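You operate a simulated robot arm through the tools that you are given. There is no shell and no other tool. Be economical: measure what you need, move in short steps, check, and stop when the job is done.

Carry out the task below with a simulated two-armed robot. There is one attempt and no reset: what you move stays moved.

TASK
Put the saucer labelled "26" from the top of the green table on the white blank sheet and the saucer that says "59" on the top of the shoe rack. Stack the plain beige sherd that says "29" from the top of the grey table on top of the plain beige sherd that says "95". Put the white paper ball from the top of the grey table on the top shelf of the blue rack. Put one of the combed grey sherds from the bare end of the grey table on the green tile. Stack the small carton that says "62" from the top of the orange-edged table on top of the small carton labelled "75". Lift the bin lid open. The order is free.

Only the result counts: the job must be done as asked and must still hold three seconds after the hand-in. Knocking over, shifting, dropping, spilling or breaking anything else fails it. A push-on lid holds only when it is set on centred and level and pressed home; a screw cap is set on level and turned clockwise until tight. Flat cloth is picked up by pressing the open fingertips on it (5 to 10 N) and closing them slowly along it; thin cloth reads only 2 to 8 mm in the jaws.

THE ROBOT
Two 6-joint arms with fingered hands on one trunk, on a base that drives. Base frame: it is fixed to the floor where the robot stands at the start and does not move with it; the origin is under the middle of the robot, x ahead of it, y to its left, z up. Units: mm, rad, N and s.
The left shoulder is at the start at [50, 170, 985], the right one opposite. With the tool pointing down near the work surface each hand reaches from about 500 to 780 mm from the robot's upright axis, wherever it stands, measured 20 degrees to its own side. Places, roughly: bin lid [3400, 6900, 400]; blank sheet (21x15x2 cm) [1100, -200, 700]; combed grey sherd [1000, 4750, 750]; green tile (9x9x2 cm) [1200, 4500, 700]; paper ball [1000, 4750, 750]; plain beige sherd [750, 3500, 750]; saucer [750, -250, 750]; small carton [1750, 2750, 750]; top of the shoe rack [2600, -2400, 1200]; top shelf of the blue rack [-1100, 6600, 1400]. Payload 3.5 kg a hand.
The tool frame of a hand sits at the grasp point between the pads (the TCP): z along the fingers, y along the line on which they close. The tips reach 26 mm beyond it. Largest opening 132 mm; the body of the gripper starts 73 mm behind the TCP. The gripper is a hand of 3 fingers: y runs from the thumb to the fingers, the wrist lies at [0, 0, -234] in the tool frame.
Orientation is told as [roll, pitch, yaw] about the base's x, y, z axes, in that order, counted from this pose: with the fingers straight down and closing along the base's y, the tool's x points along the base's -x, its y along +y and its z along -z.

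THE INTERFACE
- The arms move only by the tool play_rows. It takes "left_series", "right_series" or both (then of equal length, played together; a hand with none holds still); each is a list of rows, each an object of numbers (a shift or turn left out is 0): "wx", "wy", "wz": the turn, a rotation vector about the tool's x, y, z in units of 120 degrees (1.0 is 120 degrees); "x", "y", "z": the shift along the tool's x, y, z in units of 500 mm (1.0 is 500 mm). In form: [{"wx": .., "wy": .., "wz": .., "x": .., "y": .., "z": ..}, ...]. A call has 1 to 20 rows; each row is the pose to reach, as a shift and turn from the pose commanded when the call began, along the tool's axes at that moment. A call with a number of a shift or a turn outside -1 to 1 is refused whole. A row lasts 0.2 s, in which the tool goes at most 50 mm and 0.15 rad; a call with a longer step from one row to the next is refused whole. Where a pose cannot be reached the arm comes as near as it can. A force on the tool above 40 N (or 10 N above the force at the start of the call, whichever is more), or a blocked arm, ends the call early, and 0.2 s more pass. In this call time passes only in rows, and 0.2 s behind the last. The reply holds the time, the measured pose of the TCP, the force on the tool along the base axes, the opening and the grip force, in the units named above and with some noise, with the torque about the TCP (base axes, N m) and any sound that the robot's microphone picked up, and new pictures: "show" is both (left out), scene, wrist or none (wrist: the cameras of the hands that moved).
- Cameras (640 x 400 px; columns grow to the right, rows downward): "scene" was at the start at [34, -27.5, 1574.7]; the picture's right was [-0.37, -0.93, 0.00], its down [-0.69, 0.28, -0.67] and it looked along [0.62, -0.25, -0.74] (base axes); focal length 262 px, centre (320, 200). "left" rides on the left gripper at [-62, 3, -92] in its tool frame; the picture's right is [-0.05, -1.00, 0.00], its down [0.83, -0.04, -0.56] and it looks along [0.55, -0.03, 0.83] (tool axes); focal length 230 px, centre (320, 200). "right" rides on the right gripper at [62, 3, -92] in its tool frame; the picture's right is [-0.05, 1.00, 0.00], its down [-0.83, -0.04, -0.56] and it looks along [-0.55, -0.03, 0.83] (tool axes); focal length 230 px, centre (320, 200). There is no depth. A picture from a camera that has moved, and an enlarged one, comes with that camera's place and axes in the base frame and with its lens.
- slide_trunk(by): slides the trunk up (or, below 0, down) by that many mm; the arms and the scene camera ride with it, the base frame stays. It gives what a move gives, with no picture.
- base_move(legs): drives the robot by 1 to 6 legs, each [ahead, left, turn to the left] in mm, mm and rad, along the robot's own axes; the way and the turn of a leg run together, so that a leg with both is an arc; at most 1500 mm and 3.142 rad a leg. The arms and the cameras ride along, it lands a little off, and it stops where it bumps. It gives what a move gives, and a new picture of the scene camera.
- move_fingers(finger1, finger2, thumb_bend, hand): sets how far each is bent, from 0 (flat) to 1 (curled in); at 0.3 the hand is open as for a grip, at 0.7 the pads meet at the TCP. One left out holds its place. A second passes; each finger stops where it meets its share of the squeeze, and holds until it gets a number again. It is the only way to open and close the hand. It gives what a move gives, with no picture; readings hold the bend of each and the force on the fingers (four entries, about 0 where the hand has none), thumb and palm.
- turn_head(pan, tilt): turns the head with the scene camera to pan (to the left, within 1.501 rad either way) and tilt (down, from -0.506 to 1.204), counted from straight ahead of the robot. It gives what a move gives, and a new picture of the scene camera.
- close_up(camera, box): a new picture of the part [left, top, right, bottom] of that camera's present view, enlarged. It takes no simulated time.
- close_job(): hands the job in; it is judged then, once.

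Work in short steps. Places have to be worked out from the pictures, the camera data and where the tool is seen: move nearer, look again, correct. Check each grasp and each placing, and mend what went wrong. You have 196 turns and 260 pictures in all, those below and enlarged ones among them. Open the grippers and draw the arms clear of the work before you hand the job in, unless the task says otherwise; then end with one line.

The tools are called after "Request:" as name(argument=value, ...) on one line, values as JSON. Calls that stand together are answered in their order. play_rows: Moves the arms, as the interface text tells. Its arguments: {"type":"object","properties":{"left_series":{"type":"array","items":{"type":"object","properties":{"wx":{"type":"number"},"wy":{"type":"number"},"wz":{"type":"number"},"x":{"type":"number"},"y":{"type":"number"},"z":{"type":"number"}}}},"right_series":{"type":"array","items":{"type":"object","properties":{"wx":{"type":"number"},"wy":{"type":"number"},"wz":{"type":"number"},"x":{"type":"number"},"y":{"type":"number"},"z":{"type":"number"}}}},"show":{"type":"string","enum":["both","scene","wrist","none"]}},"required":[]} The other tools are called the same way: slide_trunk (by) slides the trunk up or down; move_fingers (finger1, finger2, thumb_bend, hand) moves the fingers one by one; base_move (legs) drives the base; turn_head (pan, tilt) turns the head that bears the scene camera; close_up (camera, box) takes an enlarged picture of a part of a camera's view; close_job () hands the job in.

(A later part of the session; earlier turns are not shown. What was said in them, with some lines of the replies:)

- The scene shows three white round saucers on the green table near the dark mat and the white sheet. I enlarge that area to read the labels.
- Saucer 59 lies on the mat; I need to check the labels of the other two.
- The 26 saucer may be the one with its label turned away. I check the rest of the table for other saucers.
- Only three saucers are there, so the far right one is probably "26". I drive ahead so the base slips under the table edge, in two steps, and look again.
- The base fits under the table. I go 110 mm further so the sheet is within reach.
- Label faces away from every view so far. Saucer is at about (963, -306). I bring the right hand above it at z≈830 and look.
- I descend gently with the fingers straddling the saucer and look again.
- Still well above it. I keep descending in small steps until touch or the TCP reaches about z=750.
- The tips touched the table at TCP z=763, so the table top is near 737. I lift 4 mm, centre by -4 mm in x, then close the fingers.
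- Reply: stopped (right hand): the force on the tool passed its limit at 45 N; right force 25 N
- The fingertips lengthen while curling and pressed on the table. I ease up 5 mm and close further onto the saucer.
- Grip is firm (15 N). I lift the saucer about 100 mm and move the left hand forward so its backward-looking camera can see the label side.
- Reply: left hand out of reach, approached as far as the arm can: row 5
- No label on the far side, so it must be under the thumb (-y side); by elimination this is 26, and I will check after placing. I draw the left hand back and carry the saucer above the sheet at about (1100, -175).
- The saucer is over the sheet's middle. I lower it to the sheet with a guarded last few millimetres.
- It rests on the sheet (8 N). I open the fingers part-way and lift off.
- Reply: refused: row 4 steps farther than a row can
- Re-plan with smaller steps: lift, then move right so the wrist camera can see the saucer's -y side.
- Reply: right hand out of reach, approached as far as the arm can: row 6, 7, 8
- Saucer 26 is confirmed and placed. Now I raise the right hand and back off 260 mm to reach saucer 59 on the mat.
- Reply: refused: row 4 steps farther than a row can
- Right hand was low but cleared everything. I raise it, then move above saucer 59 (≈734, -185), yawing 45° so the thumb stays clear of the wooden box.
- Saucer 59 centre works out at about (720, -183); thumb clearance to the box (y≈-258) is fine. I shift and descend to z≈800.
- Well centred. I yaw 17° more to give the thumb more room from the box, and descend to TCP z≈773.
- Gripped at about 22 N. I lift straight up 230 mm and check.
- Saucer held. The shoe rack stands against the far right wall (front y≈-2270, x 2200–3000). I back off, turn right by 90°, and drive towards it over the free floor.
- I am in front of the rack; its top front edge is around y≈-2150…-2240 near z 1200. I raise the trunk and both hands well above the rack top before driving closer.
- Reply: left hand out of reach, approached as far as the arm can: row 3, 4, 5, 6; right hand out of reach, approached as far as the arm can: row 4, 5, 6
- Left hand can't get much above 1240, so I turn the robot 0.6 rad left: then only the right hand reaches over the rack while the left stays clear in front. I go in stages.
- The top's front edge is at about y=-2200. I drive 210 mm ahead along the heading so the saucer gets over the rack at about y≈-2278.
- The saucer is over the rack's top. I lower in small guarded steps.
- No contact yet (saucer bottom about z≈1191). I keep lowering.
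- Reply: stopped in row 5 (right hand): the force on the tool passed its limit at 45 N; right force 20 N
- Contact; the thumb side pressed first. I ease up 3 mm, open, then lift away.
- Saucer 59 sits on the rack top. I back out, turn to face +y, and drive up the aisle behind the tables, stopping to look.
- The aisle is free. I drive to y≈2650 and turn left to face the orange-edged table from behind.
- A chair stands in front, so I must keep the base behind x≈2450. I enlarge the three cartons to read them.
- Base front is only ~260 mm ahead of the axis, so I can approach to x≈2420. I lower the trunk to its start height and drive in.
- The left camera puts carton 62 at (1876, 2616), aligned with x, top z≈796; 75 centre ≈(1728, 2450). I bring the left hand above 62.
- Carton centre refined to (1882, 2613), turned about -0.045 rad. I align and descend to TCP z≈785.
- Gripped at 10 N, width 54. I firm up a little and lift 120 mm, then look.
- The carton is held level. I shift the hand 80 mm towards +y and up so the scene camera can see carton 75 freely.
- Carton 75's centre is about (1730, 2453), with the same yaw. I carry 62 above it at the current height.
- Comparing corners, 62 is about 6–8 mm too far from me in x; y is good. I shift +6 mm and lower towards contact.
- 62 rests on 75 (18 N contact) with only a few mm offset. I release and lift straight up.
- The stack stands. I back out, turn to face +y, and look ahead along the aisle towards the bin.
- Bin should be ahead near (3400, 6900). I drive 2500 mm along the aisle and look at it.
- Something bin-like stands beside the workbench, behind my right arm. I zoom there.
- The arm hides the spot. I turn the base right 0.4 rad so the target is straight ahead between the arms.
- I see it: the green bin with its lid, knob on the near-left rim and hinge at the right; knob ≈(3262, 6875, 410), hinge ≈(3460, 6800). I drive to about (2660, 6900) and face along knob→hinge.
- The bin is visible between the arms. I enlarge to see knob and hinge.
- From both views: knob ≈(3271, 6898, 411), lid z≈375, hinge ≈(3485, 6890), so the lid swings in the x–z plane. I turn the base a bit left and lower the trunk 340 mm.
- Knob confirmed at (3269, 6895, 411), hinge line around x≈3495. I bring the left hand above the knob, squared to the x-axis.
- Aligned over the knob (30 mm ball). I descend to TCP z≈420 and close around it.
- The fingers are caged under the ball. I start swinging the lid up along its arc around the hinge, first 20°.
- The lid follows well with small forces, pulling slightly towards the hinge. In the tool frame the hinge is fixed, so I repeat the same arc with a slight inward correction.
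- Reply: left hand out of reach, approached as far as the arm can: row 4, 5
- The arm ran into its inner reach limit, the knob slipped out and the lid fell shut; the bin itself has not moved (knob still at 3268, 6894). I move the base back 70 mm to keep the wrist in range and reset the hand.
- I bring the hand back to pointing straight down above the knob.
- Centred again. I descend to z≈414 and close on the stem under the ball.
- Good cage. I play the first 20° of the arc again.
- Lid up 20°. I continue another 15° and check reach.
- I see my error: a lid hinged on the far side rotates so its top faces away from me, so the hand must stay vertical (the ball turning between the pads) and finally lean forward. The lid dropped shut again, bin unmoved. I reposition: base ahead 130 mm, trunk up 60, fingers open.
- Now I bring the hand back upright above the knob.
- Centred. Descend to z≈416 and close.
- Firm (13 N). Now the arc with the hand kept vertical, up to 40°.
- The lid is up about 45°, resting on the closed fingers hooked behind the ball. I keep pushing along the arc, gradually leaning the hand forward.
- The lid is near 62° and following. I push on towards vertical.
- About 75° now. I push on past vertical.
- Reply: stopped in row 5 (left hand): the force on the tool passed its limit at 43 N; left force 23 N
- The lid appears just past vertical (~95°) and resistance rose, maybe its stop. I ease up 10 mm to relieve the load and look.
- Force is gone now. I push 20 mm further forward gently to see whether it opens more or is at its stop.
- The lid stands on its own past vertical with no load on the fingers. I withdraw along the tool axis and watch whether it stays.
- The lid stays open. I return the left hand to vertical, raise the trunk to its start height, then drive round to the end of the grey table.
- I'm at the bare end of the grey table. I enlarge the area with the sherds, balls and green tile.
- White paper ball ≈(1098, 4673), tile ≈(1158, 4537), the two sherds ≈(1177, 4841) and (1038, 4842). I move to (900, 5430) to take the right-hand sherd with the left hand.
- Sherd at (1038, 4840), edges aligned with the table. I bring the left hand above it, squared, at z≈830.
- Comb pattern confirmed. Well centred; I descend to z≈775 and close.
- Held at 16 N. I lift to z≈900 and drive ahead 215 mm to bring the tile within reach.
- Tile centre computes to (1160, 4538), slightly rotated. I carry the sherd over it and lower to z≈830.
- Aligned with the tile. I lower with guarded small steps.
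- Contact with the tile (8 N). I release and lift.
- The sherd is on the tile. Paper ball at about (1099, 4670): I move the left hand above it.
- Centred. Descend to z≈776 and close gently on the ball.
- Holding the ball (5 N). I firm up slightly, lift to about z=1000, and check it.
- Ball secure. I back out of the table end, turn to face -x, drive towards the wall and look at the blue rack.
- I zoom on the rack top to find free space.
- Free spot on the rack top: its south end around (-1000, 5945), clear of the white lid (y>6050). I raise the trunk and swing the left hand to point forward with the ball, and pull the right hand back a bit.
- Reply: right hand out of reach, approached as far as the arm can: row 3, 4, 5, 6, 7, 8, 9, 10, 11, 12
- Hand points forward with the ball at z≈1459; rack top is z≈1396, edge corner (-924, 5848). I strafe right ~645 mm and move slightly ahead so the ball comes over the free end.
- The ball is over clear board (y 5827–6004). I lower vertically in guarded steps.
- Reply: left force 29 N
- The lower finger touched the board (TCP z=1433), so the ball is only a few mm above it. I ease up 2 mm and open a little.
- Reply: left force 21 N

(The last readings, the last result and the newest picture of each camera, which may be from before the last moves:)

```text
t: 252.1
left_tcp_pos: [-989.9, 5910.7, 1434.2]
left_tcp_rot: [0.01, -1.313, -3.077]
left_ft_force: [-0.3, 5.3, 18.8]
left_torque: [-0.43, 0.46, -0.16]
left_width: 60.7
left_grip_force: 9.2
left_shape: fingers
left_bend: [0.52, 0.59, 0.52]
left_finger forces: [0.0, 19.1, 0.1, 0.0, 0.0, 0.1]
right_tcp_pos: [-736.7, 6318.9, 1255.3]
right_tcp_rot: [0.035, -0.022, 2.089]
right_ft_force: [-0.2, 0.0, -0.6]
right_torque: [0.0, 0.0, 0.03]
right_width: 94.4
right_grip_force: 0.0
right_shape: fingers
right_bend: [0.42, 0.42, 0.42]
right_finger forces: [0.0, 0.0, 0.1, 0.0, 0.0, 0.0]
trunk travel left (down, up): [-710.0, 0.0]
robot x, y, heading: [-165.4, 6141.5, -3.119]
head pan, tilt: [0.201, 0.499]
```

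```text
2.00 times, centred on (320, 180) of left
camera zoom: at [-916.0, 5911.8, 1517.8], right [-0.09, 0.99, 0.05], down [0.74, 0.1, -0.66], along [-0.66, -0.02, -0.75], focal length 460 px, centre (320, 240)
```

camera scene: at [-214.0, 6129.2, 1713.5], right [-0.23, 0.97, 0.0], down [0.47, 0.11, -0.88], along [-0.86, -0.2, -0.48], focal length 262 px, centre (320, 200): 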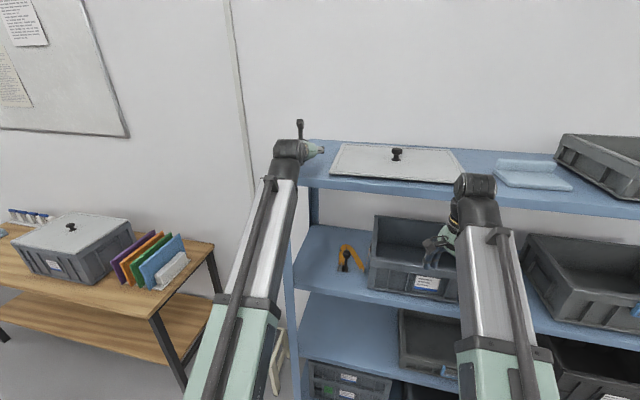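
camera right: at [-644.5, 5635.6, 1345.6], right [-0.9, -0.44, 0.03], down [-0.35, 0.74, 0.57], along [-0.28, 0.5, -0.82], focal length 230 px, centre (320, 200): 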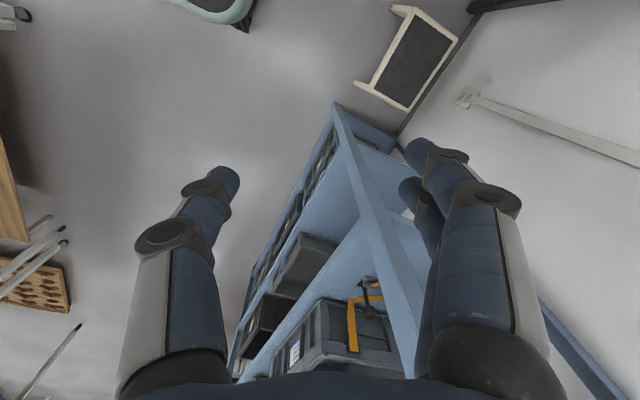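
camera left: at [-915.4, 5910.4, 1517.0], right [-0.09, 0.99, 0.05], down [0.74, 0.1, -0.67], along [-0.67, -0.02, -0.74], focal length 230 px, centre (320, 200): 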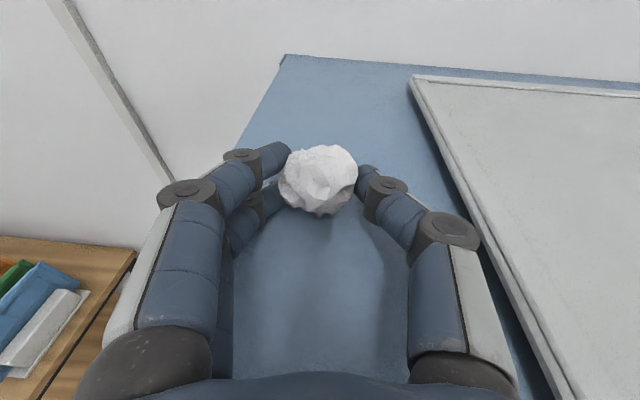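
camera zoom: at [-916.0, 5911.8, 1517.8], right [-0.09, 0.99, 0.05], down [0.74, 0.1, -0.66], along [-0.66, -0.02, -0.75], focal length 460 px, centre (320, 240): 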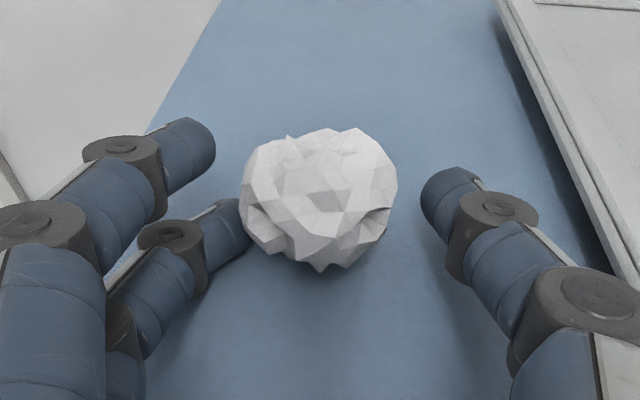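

Ball rests free on the board. I raise the hand straight up and then back the base away.

Request:
play_rows(left_series=[{"x": -0.01, "z": -0.0026}, {"x": -0.0193, "z": -0.0052}, {"x": -0.06, "z": -0.016}, {"x": -0.1, "z": -0.027}], show="wrist")

```text
t: 253.1
left_tcp_pos: [-990.6, 5909.3, 1482.5]
left_tcp_rot: [0.007, -1.307, -3.074]
left_ft_force: [-0.3, -0.2, 0.0]
left_torque: [0.02, 0.02, 0.02]
left_width: 60.4
left_grip_force: 0.0
left_shape: fingers
left_bend: [0.52, 0.52, 0.52]
left_finger forces: [0.0, 0.1, 0.1, 0.0, 0.0, 0.0]
right_tcp_pos: [-737.2, 6318.1, 1253.8]
right_tcp_rot: [0.032, -0.021, 2.089]
right_ft_force: [-0.7, -0.3, -0.6]
right_torque: [0.01, 0.02, 0.01]
right_width: 94.5
right_grip_force: 0.0
right_shape: fingers
right_bend: [0.42, 0.42, 0.42]
right_finger forces: [0.1, 0.0, 0.0, 0.0, 0.1, 0.0]
trunk travel left (down, up): [-710.0, 0.0]
robot x, y, heading: [-166.5, 6144.5, -3.117]
head pan, tilt: [0.201, 0.499]
camera left: at [-916.4, 5910.5, 1567.4], right [-0.09, 0.99, 0.05], down [0.75, 0.1, -0.66], along [-0.66, -0.02, -0.75], focal length 230 px, centre (320, 200)
```

left: 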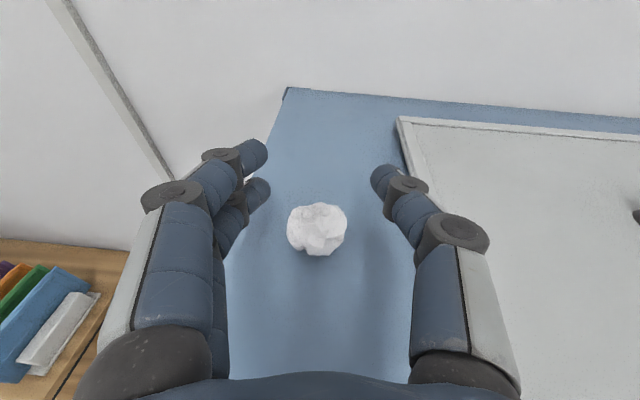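

The ball lies on the top shelf. I back the base away 260 mm and swing the left hand back down to vertical.

Request:
base_move(legs=[[-260, 0, 0]])

Request:
play_rows(left_series=[{"x": 0.082, "z": -0.004, "wy": 0.0521}, {"x": 0.163, "z": -0.014, "wy": 0.1042}, {"x": 0.244, "z": -0.029, "wy": 0.1563}, {"x": 0.323, "z": -0.049, "wy": 0.2083}, {"x": 0.399, "z": -0.074, "wy": 0.2604}, {"x": 0.472, "z": -0.104, "wy": 0.3125}, {"x": 0.542, "z": -0.139, "wy": 0.3646}, {"x": 0.608, "z": -0.177, "wy": 0.4167}, {"x": 0.67, "z": -0.22, "wy": 0.4688}, {"x": 0.728, "z": -0.265, "wy": 0.5208}, {"x": 0.78, "z": -0.312, "wy": 0.5729}, {"x": 0.827, "z": -0.362, "wy": 0.625}], show="none")

Request:
slide_trunk(by=-110)

Request:
turn_head(pan=1.2, tilt=0.4)

```text
t: 254.9
left_tcp_pos: [-725.2, 5915.0, 1484.1]
left_tcp_rot: [0.008, -1.308, -3.071]
left_ft_force: [0.3, -0.7, 0.7]
left_torque: [-0.01, 0.01, -0.03]
left_width: 60.0
left_grip_force: 0.0
left_shape: fingers
left_bend: [0.52, 0.52, 0.52]
left_finger forces: [0.0, 0.1, 0.1, 0.0, 0.0, 0.0]
right_tcp_pos: [-475.2, 6324.3, 1256.2]
right_tcp_rot: [0.032, -0.02, 2.091]
right_ft_force: [-0.5, 0.6, 0.2]
right_torque: [0.01, 0.03, 0.03]
right_width: 94.4
right_grip_force: 0.0
right_shape: fingers
right_bend: [0.42, 0.42, 0.42]
right_finger forces: [0.0, 0.0, 0.0, 0.0, 0.0, 0.0]
trunk travel left (down, up): [-710.0, 0.0]
robot x, y, heading: [94.5, 6150.7, -3.112]
head pan, tilt: [0.201, 0.499]
camera scene: at [50.4, 6136.7, 1713.5], right [-0.23, 0.97, 0.0], down [0.47, 0.11, -0.88], along [-0.86, -0.2, -0.48], focal length 262 px, centre (320, 200)
```

scene: 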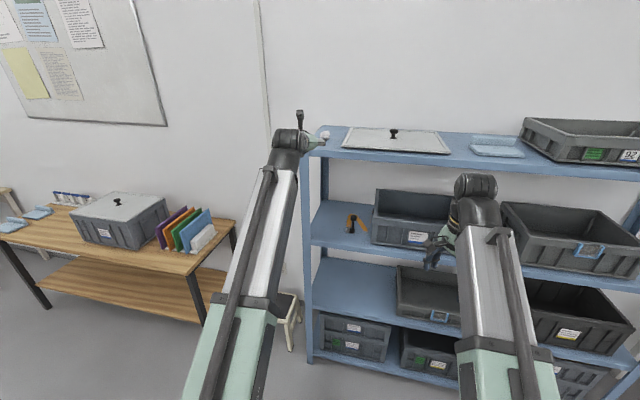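

```text
t: 257.5
left_tcp_pos: [-445.0, 5935.1, 1129.7]
left_tcp_rot: [0.002, 0.003, -3.064]
left_ft_force: [-0.4, -0.8, 0.1]
left_torque: [0.01, -0.03, 0.0]
left_width: 60.3
left_grip_force: 0.0
left_shape: fingers
left_bend: [0.52, 0.52, 0.52]
left_finger forces: [0.0, 0.0, 0.0, 0.1, 0.0, 0.0]
right_tcp_pos: [-474.9, 6323.6, 1255.1]
right_tcp_rot: [0.032, -0.021, 2.091]
right_ft_force: [0.1, -0.4, -0.3]
right_torque: [0.02, 0.02, 0.01]
right_width: 94.6
right_grip_force: 0.0
right_shape: fingers
right_bend: [0.42, 0.42, 0.42]
right_finger forces: [0.0, 0.0, 0.0, 0.0, 0.0, 0.1]
trunk travel left (down, up): [-710.0, 0.0]
robot x, y, heading: [93.6, 6154.6, -3.113]
head pan, tilt: [0.201, 0.499]
```

```text
t: 259.0
left_tcp_pos: [-444.6, 5936.2, 1019.3]
left_tcp_rot: [0.002, 0.0, -3.066]
left_ft_force: [0.0, -0.9, 0.7]
left_torque: [0.02, 0.0, -0.02]
left_width: 60.5
left_grip_force: 0.1
left_shape: fingers
left_bend: [0.52, 0.52, 0.52]
left_finger forces: [0.0, 0.0, 0.0, 0.1, 0.0, 0.0]
right_tcp_pos: [-475.7, 6323.2, 1144.2]
right_tcp_rot: [0.032, -0.021, 2.092]
right_ft_force: [0.6, -0.5, 0.7]
right_torque: [0.0, 0.03, -0.03]
right_width: 94.3
right_grip_force: 0.0
right_shape: fingers
right_bend: [0.42, 0.42, 0.42]
right_finger forces: [0.1, 0.1, 0.0, 0.0, 0.0, 0.0]
trunk travel left (down, up): [-600.0, 110.0]
robot x, y, heading: [96.2, 6152.6, -3.113]
head pan, tilt: [0.201, 0.499]
```

```text
t: 260.2
left_tcp_pos: [-445.5, 5935.1, 1019.9]
left_tcp_rot: [0.002, 0.001, -3.065]
left_ft_force: [-0.5, -0.5, 0.2]
left_torque: [-0.01, 0.03, -0.05]
left_width: 60.5
left_grip_force: 0.1
left_shape: fingers
left_bend: [0.52, 0.52, 0.52]
left_finger forces: [0.1, 0.0, 0.1, 0.0, 0.1, 0.0]
right_tcp_pos: [-475.3, 6324.4, 1143.8]
right_tcp_rot: [0.032, -0.022, 2.09]
right_ft_force: [0.1, 0.0, -0.4]
right_torque: [-0.03, 0.02, 0.01]
right_width: 94.2
right_grip_force: 0.1
right_shape: fingers
right_bend: [0.42, 0.42, 0.42]
right_finger forces: [0.0, 0.0, 0.1, 0.0, 0.1, 0.0]
trunk travel left (down, up): [-600.0, 110.0]
robot x, y, heading: [96.4, 6151.0, -3.115]
head pan, tilt: [1.201, 0.4]
camera scene: at [106.2, 6070.1, 1612.6], right [-0.94, 0.33, 0.0], down [0.13, 0.37, -0.92], along [-0.31, -0.87, -0.39], focal length 262 px, centre (320, 200)
```

scene: 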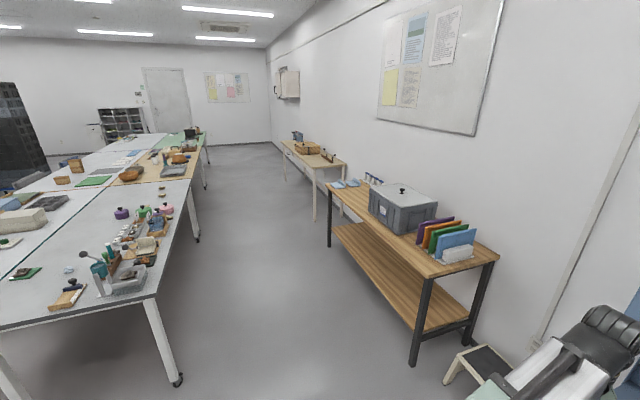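

The corridor along the tables' front is free. I drive down it to y≈3520 and turn to face the grey table.

Request:
base_move(legs=[[0, 0, 1.544], [1300, -100, 0], [1320, 0, 0], [0, 0, 1.571]])

Request:
turn_head(pan=0, tilt=0.85)

```text
t: 280.7
left_tcp_pos: [586.1, 3764.2, 1018.4]
left_tcp_rot: [0.001, 0.001, 0.121]
left_ft_force: [-0.4, -0.1, -0.3]
left_torque: [0.02, 0.03, 0.0]
left_width: 60.4
left_grip_force: 0.1
left_shape: fingers
left_bend: [0.52, 0.52, 0.52]
left_finger forces: [0.0, 0.0, 0.1, 0.0, 0.1, 0.0]
right_tcp_pos: [633.4, 3377.7, 1144.8]
right_tcp_rot: [0.03, -0.021, -1.006]
right_ft_force: [-0.6, -0.7, -0.6]
right_torque: [0.02, -0.02, 0.01]
right_width: 94.5
right_grip_force: 0.0
right_shape: fingers
right_bend: [0.42, 0.42, 0.42]
right_finger forces: [0.0, 0.0, 0.0, 0.0, 0.1, 0.1]
trunk travel left (down, up): [-600.0, 110.0]
robot x, y, heading: [54.8, 3521.9, 0.072]
head pan, tilt: [1.201, 0.4]
camera scene: at [42.0, 3609.0, 1612.6], right [0.96, -0.29, 0.0], down [-0.11, -0.37, -0.92], along [0.27, 0.88, -0.39], focal length 262 px, centre (320, 200)
```

scene: 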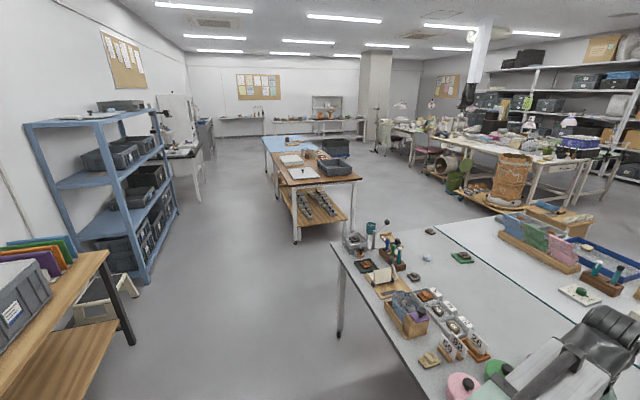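

```text
t: 282.1
left_tcp_pos: [585.8, 3764.7, 1020.2]
left_tcp_rot: [0.002, 0.0, 0.122]
left_ft_force: [0.6, 0.3, -0.5]
left_torque: [-0.03, 0.03, 0.0]
left_width: 60.4
left_grip_force: 0.1
left_shape: fingers
left_bend: [0.52, 0.52, 0.52]
left_finger forces: [0.1, 0.0, 0.0, 0.1, 0.1, 0.0]
right_tcp_pos: [634.5, 3376.1, 1144.4]
right_tcp_rot: [0.03, -0.021, -1.006]
right_ft_force: [-0.5, 0.2, 0.6]
right_torque: [0.01, -0.02, 0.03]
right_width: 94.4
right_grip_force: 0.1
right_shape: fingers
right_bend: [0.42, 0.42, 0.42]
right_finger forces: [0.0, 0.0, 0.0, 0.0, 0.0, 0.0]
trunk travel left (down, up): [-600.0, 110.0]
robot x, y, heading: [55.5, 3522.6, 0.07]
head pan, tilt: [0.0, 0.85]
camera scene: at [93.0, 3526.2, 1573.5], right [0.08, -1.0, 0.0], down [-0.75, -0.06, -0.66], along [0.66, 0.05, -0.75], focal length 262 px, centre (320, 200)
```

scene: 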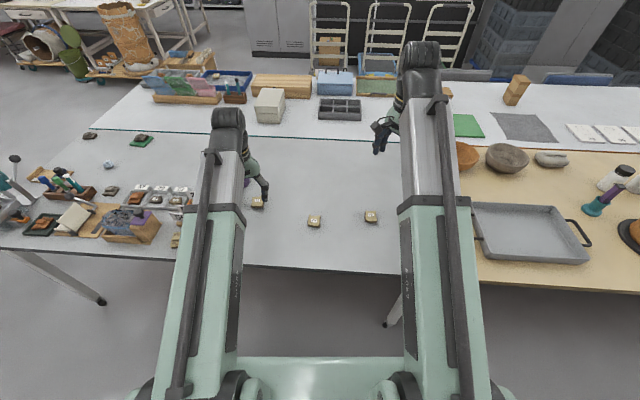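

Three beige sherds lie ahead. I enlarge to read labels.

Request:
close_up(camera="scene", box=[240, 185, 400, 245])

Request:
close_up(camera="right", box=[0, 0, 640, 400])

```text
4.00 times, centred on (320, 215) of scene
camera zoom: at [93.0, 3526.2, 1573.5], right [0.08, -1.0, 0.0], down [-0.75, -0.06, -0.66], along [0.66, 0.05, -0.75], focal length 1048 px, centre (320, 140)
```

zoom: 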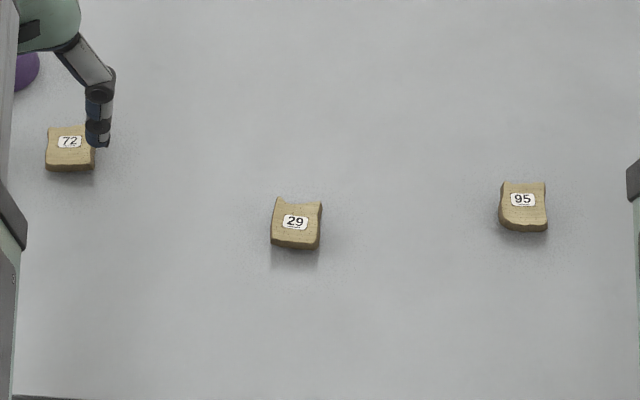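

```text
1.00 times, centred on (320, 200) of right (not enlarged: the box is as wide or as high as the picture)
camera zoom: at [600.8, 3431.1, 1235.6], right [0.87, 0.49, 0.03], down [0.39, -0.72, 0.57], along [0.3, -0.48, -0.82], focal length 230 px, centre (320, 200)
```

zoom: 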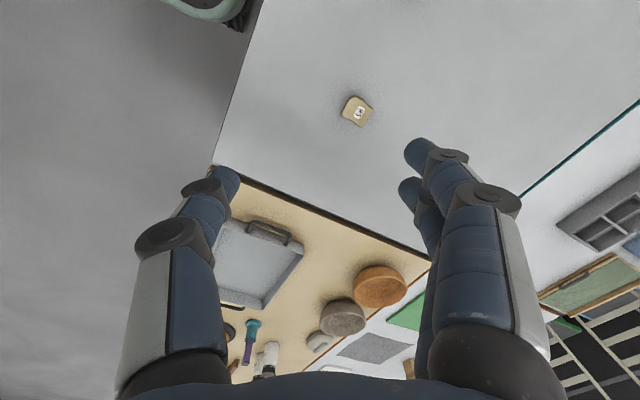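

"29" is at about (698, 3595) and "95" at (735, 3375). I bring the right hand over 29, squared up, and shift the left hand aside.

Request:
play_rows(right_series=[{"x": 0.03, "y": 0.034, "z": 0.03, "wz": -0.048}, {"x": 0.06, "y": 0.068, "z": 0.06, "wz": -0.096}, {"x": 0.09, "y": 0.103, "z": 0.1, "wz": -0.144}, {"x": 0.12, "y": 0.137, "z": 0.15, "wz": -0.192}, {"x": 0.15, "y": 0.171, "z": 0.2, "wz": -0.24}, {"x": 0.18, "y": 0.206, "z": 0.25, "wz": -0.288}, {"x": 0.21, "y": 0.24, "z": 0.31, "wz": -0.336}, {"x": 0.24, "y": 0.274, "z": 0.37, "wz": -0.384}, {"x": 0.27, "y": 0.309, "z": 0.43, "wz": -0.432}, {"x": 0.301, "y": 0.343, "z": 0.488, "wz": -0.48}], left_series=[{"y": 0.03}, {"y": 0.06}, {"y": 0.09}, {"y": 0.12}, {"y": 0.12}, {"y": 0.12}, {"y": 0.12}, {"y": 0.12}, {"y": 0.12}, {"y": 0.12}], show="wrist")

```text
t: 284.3
left_tcp_pos: [579.3, 3823.0, 1020.9]
left_tcp_rot: [0.001, -0.001, 0.122]
left_ft_force: [-0.4, 0.0, 0.4]
left_torque: [-0.01, 0.0, 0.0]
left_width: 60.7
left_grip_force: 0.0
left_shape: fingers
left_bend: [0.52, 0.52, 0.52]
left_finger forces: [0.0, 0.0, 0.0, 0.1, 0.0, 0.1]
right_tcp_pos: [709.3, 3596.4, 905.3]
right_tcp_rot: [0.0, -0.037, 0.003]
right_ft_force: [0.2, 0.6, 0.1]
right_torque: [0.01, -0.01, 0.01]
right_width: 94.3
right_grip_force: 0.1
right_shape: fingers
right_bend: [0.42, 0.42, 0.42]
right_finger forces: [0.0, 0.0, 0.0, 0.0, 0.1, 0.0]
trunk travel left (down, up): [-600.0, 110.0]
robot x, y, heading: [50.2, 3522.3, 0.074]
head pan, tilt: [0.0, 0.85]
camera right: at [645.4, 3598.9, 994.4], right [0.05, 1.0, 0.0], down [0.81, -0.04, 0.59], along [0.59, -0.03, -0.81], focal length 230 px, centre (320, 200)
camera left: at [639.7, 3832.9, 1113.5], right [0.17, -0.98, 0.0], down [-0.82, -0.14, 0.56], along [-0.55, -0.09, -0.83], focal length 230 px, centre (320, 200)
```

right: 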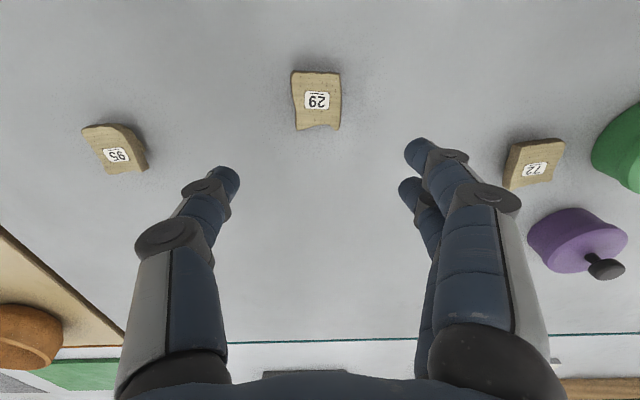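
left: 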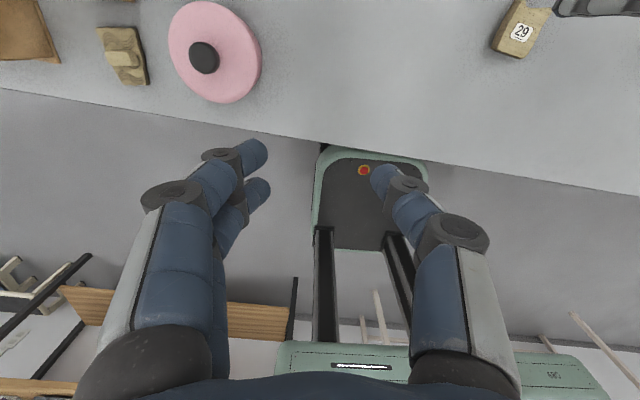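

29 is at (698, 3594). I level the tool, centre over it, and lower to z≈815 for a closer look.

Request:
play_rows(right_series=[{"x": 0.011, "y": -0.004, "z": 0.06, "wy": 0.0177}, {"x": 0.022, "y": -0.005, "z": 0.12, "wy": 0.0177}, {"x": 0.022, "y": -0.005, "z": 0.18, "wy": 0.0177}], show="wrist")

Request:
close_up(camera="scene", box=[270, 190, 390, 250])

```text
t: 285.1
left_tcp_pos: [578.1, 3822.5, 1019.9]
left_tcp_rot: [0.002, 0.0, 0.123]
left_ft_force: [0.6, 0.5, -0.3]
left_torque: [-0.02, -0.03, 0.0]
left_width: 60.5
left_grip_force: 0.1
left_shape: fingers
left_bend: [0.52, 0.52, 0.52]
left_finger forces: [0.0, 0.0, 0.0, 0.0, 0.0, 0.0]
right_tcp_pos: [699.2, 3591.8, 812.7]
right_tcp_rot: [0.0, -0.002, 0.0]
right_ft_force: [0.4, 0.2, 0.3]
right_torque: [0.0, 0.03, -0.01]
right_width: 94.4
right_grip_force: 0.0
right_shape: fingers
right_bend: [0.42, 0.42, 0.42]
right_finger forces: [0.0, 0.0, 0.1, 0.0, 0.0, 0.0]
trunk travel left (down, up): [-600.0, 110.0]
robot x, y, heading: [53.9, 3524.2, 0.077]
head pan, tilt: [0.0, 0.85]
camera right: at [638.8, 3595.4, 905.6], right [0.05, 1.0, 0.0], down [0.83, -0.04, 0.56], along [0.56, -0.03, -0.83], focal length 230 px, centre (320, 200)
```

right: 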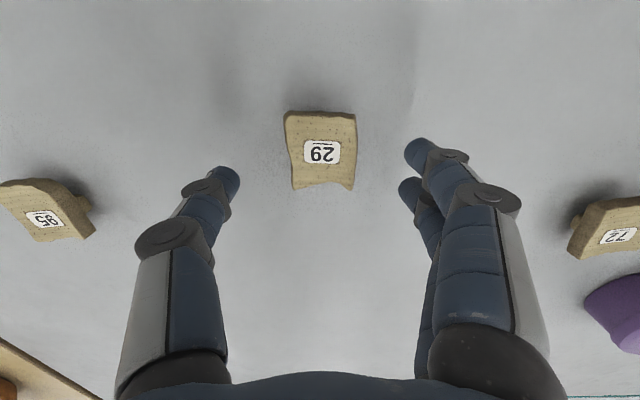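

```text
5.33 times, centred on (330, 220) of scene
camera zoom: at [93.2, 3526.2, 1573.5], right [0.07, -1.0, 0.0], down [-0.75, -0.06, -0.66], along [0.66, 0.05, -0.75], focal length 1397 px, centre (267, 93)
```

zoom: 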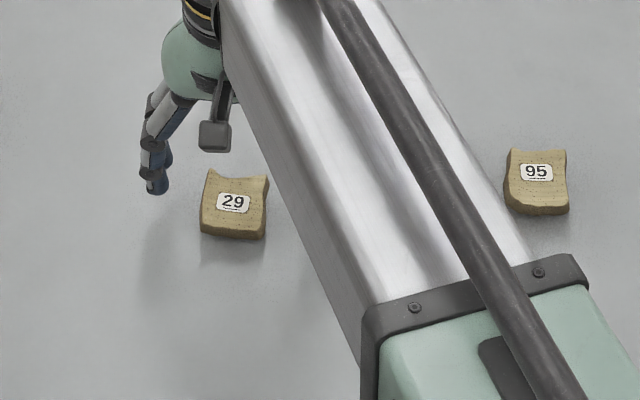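

The sherds stand on small feet; plate top ≈763. I descend to z≈782 so the tips grip the plate edges, and close.

Request:
play_rows(right_series=[{"x": 0.006, "y": 0.003, "z": 0.03}, {"x": 0.006, "y": 0.003, "z": 0.061}], show="none")

Request:
move_fingers(hand="right", finger1=0.66, finger2=0.66, thumb_bend=0.66)

Request:
close_up(camera="right", box=[160, 80, 480, 280])

```text
t: 285.7
left_tcp_pos: [578.1, 3823.0, 1020.2]
left_tcp_rot: [0.001, 0.001, 0.122]
left_ft_force: [0.5, 0.2, 0.2]
left_torque: [-0.03, 0.02, -0.02]
left_width: 60.4
left_grip_force: 0.2
left_shape: fingers
left_bend: [0.52, 0.52, 0.52]
left_finger forces: [0.1, 0.0, 0.0, 0.0, 0.0, 0.0]
right_tcp_pos: [695.5, 3593.9, 783.3]
right_tcp_rot: [0.0, 0.0, 0.0]
right_ft_force: [0.8, 0.4, 0.2]
right_torque: [0.03, 0.01, 0.01]
right_width: 94.1
right_grip_force: 0.0
right_shape: fingers
right_bend: [0.42, 0.42, 0.42]
right_finger forces: [0.0, 0.0, 0.0, 0.0, 0.0, 0.1]
trunk travel left (down, up): [-600.0, 110.0]
robot x, y, heading: [53.7, 3519.3, 0.075]
head pan, tilt: [0.0, 0.85]
```

```text
t: 286.7
left_tcp_pos: [578.8, 3822.6, 1020.0]
left_tcp_rot: [0.001, 0.001, 0.122]
left_ft_force: [-0.1, -0.8, -0.3]
left_torque: [-0.01, 0.02, 0.04]
left_width: 60.4
left_grip_force: 0.1
left_shape: fingers
left_bend: [0.52, 0.52, 0.52]
left_finger forces: [0.1, 0.1, 0.0, 0.1, 0.0, 0.0]
right_tcp_pos: [695.8, 3594.0, 782.5]
right_tcp_rot: [0.0, -0.001, 0.0]
right_ft_force: [-0.2, -0.7, -0.4]
right_torque: [0.01, 0.03, -0.01]
right_width: 43.1
right_grip_force: 11.5
right_shape: fingers
right_bend: [0.58, 0.58, 0.61]
right_finger forces: [5.6, 5.4, 0.1, 0.0, 11.3, 0.0]
trunk travel left (down, up): [-600.0, 110.0]
robot x, y, heading: [52.9, 3521.1, 0.078]
head pan, tilt: [0.0, 0.85]
```

```text
2.00 times, centred on (320, 180) of right
camera zoom: at [635.9, 3597.7, 875.1], right [0.05, 1.0, 0.0], down [0.83, -0.04, 0.56], along [0.56, -0.03, -0.83], focal length 460 px, centre (320, 240)
```

zoom: 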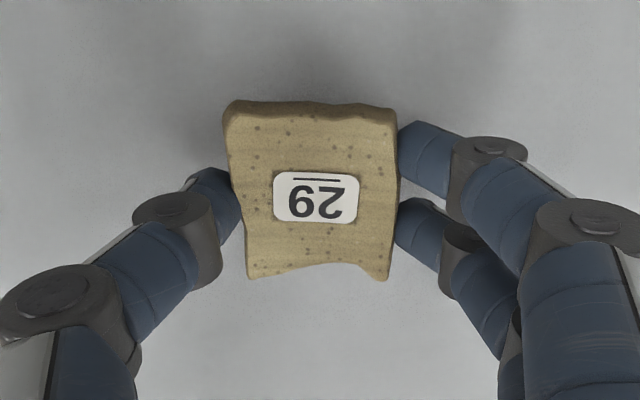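

Held at 11 N. I lift 90 mm and carry 29 above 95 at about (735, 3376).

Request:
play_rows(right_series=[{"z": -0.06}, {"z": -0.13}, {"z": -0.18}, {"x": -0.016, "y": -0.087, "z": -0.18}, {"x": -0.031, "y": -0.174, "z": -0.18}, {"x": -0.047, "y": -0.262, "z": -0.18}, {"x": -0.062, "y": -0.349, "z": -0.18}, {"x": -0.078, "y": -0.436, "z": -0.18}], show="wrist")

Request:
close_up(camera="scene", box=[320, 180, 420, 240])

```text
t: 288.5
left_tcp_pos: [578.7, 3822.8, 1019.9]
left_tcp_rot: [0.001, 0.0, 0.122]
left_ft_force: [-0.5, 0.0, 0.7]
left_torque: [0.01, 0.03, -0.01]
left_width: 60.5
left_grip_force: 0.1
left_shape: fingers
left_bend: [0.52, 0.52, 0.52]
left_finger forces: [0.1, 0.1, 0.0, 0.1, 0.0, 0.0]
right_tcp_pos: [735.9, 3378.7, 872.4]
right_tcp_rot: [0.0, -0.001, 0.002]
right_ft_force: [0.1, 0.4, -0.7]
right_torque: [0.02, -0.03, -0.02]
right_width: 43.4
right_grip_force: 11.3
right_shape: fingers
right_bend: [0.58, 0.58, 0.61]
right_finger forces: [5.5, 5.5, 0.1, 0.0, 11.1, 0.0]
trunk travel left (down, up): [-600.0, 110.0]
robot x, y, heading: [56.6, 3522.8, 0.07]
head pan, tilt: [0.0, 0.85]
camera right: at [675.8, 3382.3, 964.6], right [0.05, 1.0, 0.0], down [0.83, -0.04, 0.56], along [0.56, -0.03, -0.83], focal length 230 px, centre (320, 200)
```

right: 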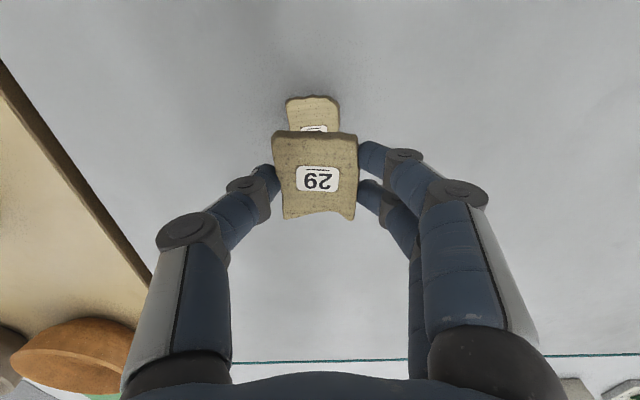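

```text
6.40 times, centred on (370, 210) of scene
camera zoom: at [93.1, 3525.8, 1573.5], right [0.07, -1.0, 0.0], down [-0.75, -0.06, -0.66], along [0.66, 0.05, -0.75], focal length 1676 px, centre (0, 136)
```

zoom: 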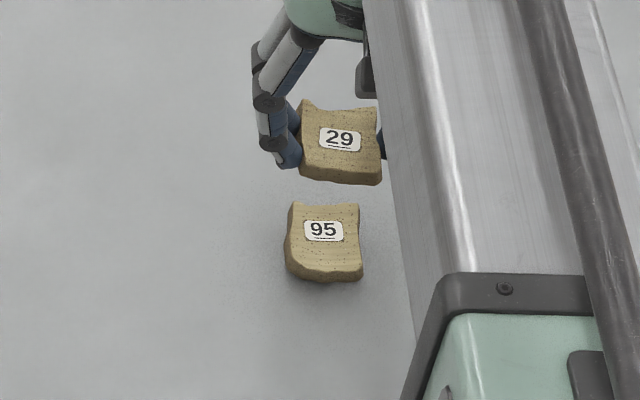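

95's plate centre works out at (737, 3375); 29 is almost exactly above. I correct -3.5 mm in y and lower gently.

Request:
play_rows(right_series=[{"x": -0.002, "y": -0.007, "z": 0.05}, {"x": -0.002, "y": -0.007, "z": 0.1}, {"x": -0.002, "y": -0.007, "z": 0.116}, {"x": -0.002, "y": -0.007, "z": 0.122}, {"x": -0.002, "y": -0.007, "z": 0.128}, {"x": -0.002, "y": -0.007, "z": 0.134}], show="wrist")

Request:
close_up(camera="scene", box=[340, 190, 400, 240])

```text
t: 289.9
left_tcp_pos: [577.7, 3823.1, 1019.2]
left_tcp_rot: [0.0, -0.002, 0.121]
left_ft_force: [0.3, -0.9, 0.4]
left_torque: [-0.01, 0.01, 0.01]
left_width: 60.5
left_grip_force: 0.0
left_shape: fingers
left_bend: [0.52, 0.52, 0.52]
left_finger forces: [0.0, 0.0, 0.0, 0.1, 0.0, 0.0]
right_tcp_pos: [737.4, 3373.8, 805.8]
right_tcp_rot: [-0.002, -0.005, -0.001]
right_ft_force: [-1.3, 0.0, 7.4]
right_torque: [-0.11, 0.0, -0.03]
right_width: 43.3
right_grip_force: 13.1
right_shape: fingers
right_bend: [0.58, 0.58, 0.61]
right_finger forces: [6.0, 6.5, 0.0, 0.1, 13.6, 0.0]
trunk travel left (down, up): [-600.0, 110.0]
robot x, y, heading: [58.1, 3524.0, 0.072]
head pan, tilt: [0.0, 0.85]
camera right: at [675.9, 3376.7, 898.6], right [0.05, 1.0, 0.0], down [0.83, -0.04, 0.56], along [0.56, -0.03, -0.83], focal length 230 px, centre (320, 200)
```

right: 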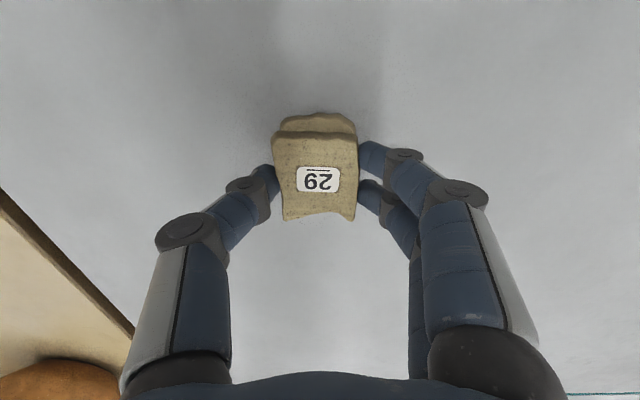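

```text
8.00 times, centred on (370, 215) of scene
camera zoom: at [92.2, 3526.3, 1573.7], right [0.07, -1.0, 0.0], down [-0.75, -0.06, -0.66], along [0.66, 0.05, -0.75], focal length 2095 px, centre (-80, 80)
```

zoom: 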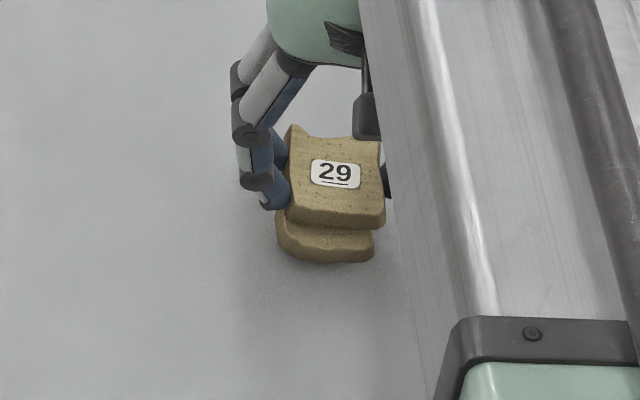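

29 sits on 95, aligned within a few mm, 7 N contact. I release and lift straight up.

Request:
move_fingers(hand="right", finger1=0.45, finger2=0.45, thumb_bend=0.45)

Request:
play_rows(right_series=[{"z": -0.03}, {"z": -0.08}, {"z": -0.15}, {"z": -0.23}, {"z": -0.31}], show="wrist")

Request:
close_up(camera="scene", box=[340, 190, 400, 240])

```text
t: 290.9
left_tcp_pos: [579.4, 3823.2, 1019.8]
left_tcp_rot: [0.002, 0.0, 0.124]
left_ft_force: [0.9, -0.2, -0.3]
left_torque: [-0.01, -0.02, 0.02]
left_width: 60.6
left_grip_force: 0.1
left_shape: fingers
left_bend: [0.52, 0.52, 0.52]
left_finger forces: [0.1, 0.0, 0.0, 0.0, 0.0, 0.0]
right_tcp_pos: [737.0, 3372.5, 805.0]
right_tcp_rot: [-0.001, -0.002, 0.0]
right_ft_force: [-0.3, -0.5, 0.2]
right_torque: [0.01, 0.04, 0.02]
right_width: 84.1
right_grip_force: 0.1
right_shape: fingers
right_bend: [0.45, 0.45, 0.45]
right_finger forces: [0.1, 0.1, 0.0, 0.0, 0.0, 0.1]
trunk travel left (down, up): [-600.0, 110.0]
robot x, y, heading: [56.5, 3526.4, 0.071]
head pan, tilt: [0.0, 0.85]
```

```text
t: 292.1
left_tcp_pos: [578.5, 3823.3, 1019.8]
left_tcp_rot: [0.003, 0.001, 0.122]
left_ft_force: [-0.4, 0.1, -0.3]
left_torque: [-0.02, 0.02, 0.0]
left_width: 60.2
left_grip_force: 0.1
left_shape: fingers
left_bend: [0.52, 0.52, 0.52]
left_finger forces: [0.1, 0.0, 0.0, 0.0, 0.1, 0.0]
right_tcp_pos: [735.3, 3375.5, 960.2]
right_tcp_rot: [0.0, -0.001, -0.002]
right_ft_force: [0.0, -0.4, 0.3]
right_torque: [0.01, -0.03, 0.03]
right_width: 84.2
right_grip_force: 0.1
right_shape: fingers
right_bend: [0.45, 0.45, 0.45]
right_finger forces: [0.0, 0.0, 0.0, 0.1, 0.0, 0.0]
trunk travel left (down, up): [-600.0, 110.0]
robot x, y, heading: [50.7, 3519.6, 0.075]
head pan, tilt: [0.0, 0.85]
camera right: at [674.9, 3378.1, 1053.0], right [0.05, 1.0, 0.0], down [0.83, -0.04, 0.56], along [0.56, -0.03, -0.83], focal length 230 px, centre (320, 200)
```

right: 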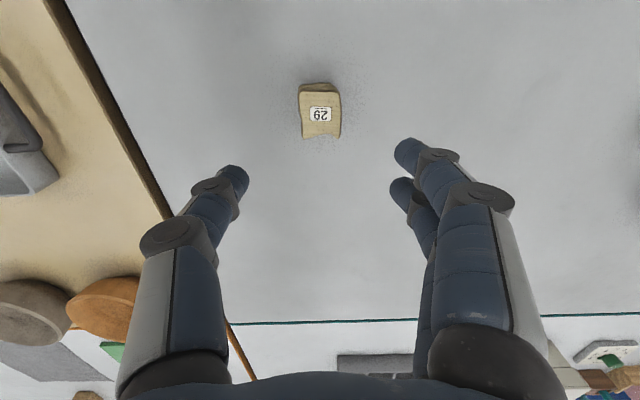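

```text
8.00 times, centred on (370, 215) of scene
camera zoom: at [92.7, 3526.2, 1573.5], right [0.07, -1.0, 0.0], down [-0.75, -0.06, -0.66], along [0.66, 0.05, -0.75], focal length 2095 px, centre (-80, 80)
```

zoom: 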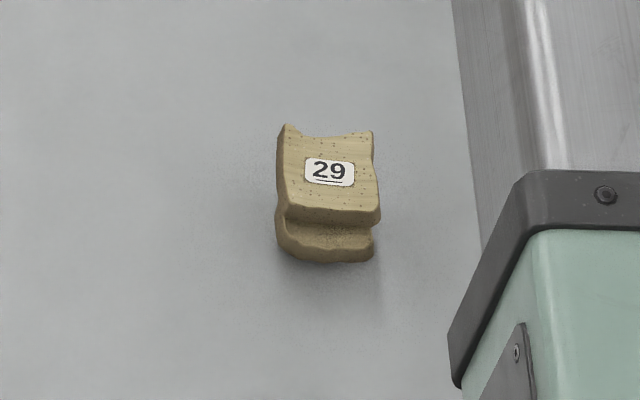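

The sherd stack stands. I back away from the table, open both hands and take a last look round.

Request:
base_move(legs=[[-280, 0, 0]])

Request:
move_fingers(hand="left", finger1=0.3, finger2=0.3, thumb_bend=0.3)

Request:
move_fingers(hand="right", finger1=0.3, finger2=0.3, thumb_bend=0.3)

Request:
turn_head(pan=0.6, tilt=0.45)

Request:
close_up(camera="scene", box=[200, 60, 520, 240])

```text
t: 294.1
left_tcp_pos: [299.5, 3803.1, 1020.1]
left_tcp_rot: [0.003, 0.0, 0.125]
left_ft_force: [0.2, -0.3, 0.0]
left_torque: [0.03, 0.0, 0.01]
left_width: 60.5
left_grip_force: 0.1
left_shape: fingers
left_bend: [0.52, 0.52, 0.52]
left_finger forces: [0.0, 0.0, 0.0, 0.0, 0.1, 0.0]
right_tcp_pos: [457.0, 3356.2, 960.1]
right_tcp_rot: [0.0, -0.001, 0.001]
right_ft_force: [-1.0, -1.0, 0.1]
right_torque: [-0.01, -0.04, 0.02]
right_width: 84.2
right_grip_force: 0.1
right_shape: fingers
right_bend: [0.45, 0.45, 0.45]
right_finger forces: [0.0, 0.1, 0.0, 0.0, 0.0, 0.0]
trunk travel left (down, up): [-600.0, 110.0]
robot x, y, heading: [-224.4, 3498.1, 0.079]
head pan, tilt: [0.0, 0.85]
camera scene: at [-185.9, 3504.9, 1573.5], right [0.08, -1.0, 0.0], down [-0.75, -0.06, -0.66], along [0.66, 0.05, -0.75], focal length 262 px, centre (320, 200)
```

scene: 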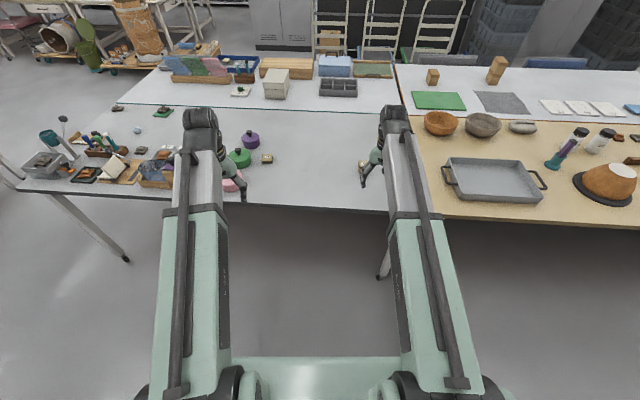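

```text
t: 295.1
left_tcp_pos: [299.3, 3803.0, 1020.1]
left_tcp_rot: [0.001, -0.001, 0.124]
left_ft_force: [0.4, -0.2, 0.0]
left_torque: [-0.02, 0.03, -0.01]
left_width: 134.0
left_grip_force: 0.0
left_shape: fingers
left_bend: [0.3, 0.3, 0.3]
left_finger forces: [0.0, 0.1, 0.0, 0.0, 0.0, 0.1]
right_tcp_pos: [458.7, 3355.8, 960.7]
right_tcp_rot: [0.001, -0.002, 0.003]
right_ft_force: [0.1, 0.0, 0.2]
right_torque: [0.02, 0.01, 0.02]
right_width: 84.0
right_grip_force: 0.0
right_shape: fingers
right_bend: [0.45, 0.45, 0.45]
right_finger forces: [0.0, 0.0, 0.0, 0.1, 0.0, 0.0]
trunk travel left (down, up): [-600.0, 110.0]
robot x, y, heading: [-221.8, 3498.2, 0.08]
head pan, tilt: [0.0, 0.85]
```

```text
t: 296.1
left_tcp_pos: [299.0, 3805.2, 1019.8]
left_tcp_rot: [0.001, 0.0, 0.126]
left_ft_force: [-0.3, -1.1, -0.2]
left_torque: [0.02, 0.01, 0.04]
left_width: 134.0
left_grip_force: 0.1
left_shape: fingers
left_bend: [0.3, 0.3, 0.3]
left_finger forces: [0.0, 0.0, 0.1, 0.1, 0.0, 0.1]
right_tcp_pos: [458.9, 3356.1, 959.7]
right_tcp_rot: [0.001, -0.004, 0.003]
right_ft_force: [-0.8, 0.5, -0.1]
right_torque: [0.0, -0.01, -0.06]
right_width: 133.7
right_grip_force: 0.1
right_shape: fingers
right_bend: [0.3, 0.3, 0.3]
right_finger forces: [0.0, 0.0, 0.1, 0.0, 0.1, 0.0]
trunk travel left (down, up): [-600.0, 110.0]
robot x, y, heading: [-223.4, 3501.3, 0.076]
head pan, tilt: [0.0, 0.85]
```

```text
t: 297.1
left_tcp_pos: [300.1, 3804.1, 1020.5]
left_tcp_rot: [0.002, 0.001, 0.124]
left_ft_force: [-0.7, -0.3, 0.1]
left_torque: [0.02, 0.0, 0.01]
left_width: 133.9
left_grip_force: 0.1
left_shape: fingers
left_bend: [0.3, 0.3, 0.3]
left_finger forces: [0.0, 0.1, 0.1, 0.0, 0.0, 0.0]
right_tcp_pos: [458.2, 3356.5, 960.0]
right_tcp_rot: [0.0, -0.001, 0.004]
right_ft_force: [-0.2, 1.1, 0.4]
right_torque: [0.02, -0.01, 0.03]
right_width: 134.1
right_grip_force: 0.1
right_shape: fingers
right_bend: [0.3, 0.3, 0.3]
right_finger forces: [0.0, 0.1, 0.0, 0.0, 0.1, 0.1]
trunk travel left (down, up): [-600.0, 110.0]
robot x, y, heading: [-225.2, 3503.4, 0.078]
head pan, tilt: [0.6, 0.45]
camera scene: at [-190.9, 3556.5, 1607.9], right [0.63, -0.78, 0.0], down [-0.34, -0.27, -0.9], along [0.7, 0.56, -0.44], focal length 262 px, centre (320, 200)
```

scene: 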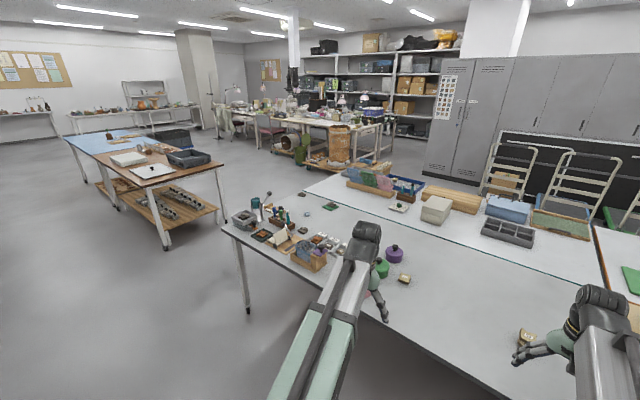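

```text
2.00 times, centred on (360, 150) of scene
camera zoom: at [-190.9, 3556.5, 1607.9], right [0.63, -0.78, 0.0], down [-0.34, -0.27, -0.9], along [0.7, 0.56, -0.44], focal length 524 px, centre (240, 300)
```

zoom: 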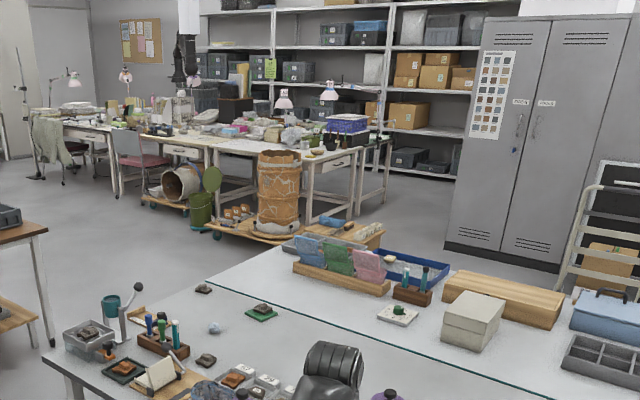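

The bin lid stands open, the sherd is on the tile, the cartons are stacked, hands are open and clear. I hand in.

Request:
close_job()

```text
The job is handed in.
```

All seven tasks are done and the job is handed in. The lid fell shut twice, with no visible bin movement, before it stayed open past vertical on the third try; I last saw both saucers and the paper ball just after placing them.
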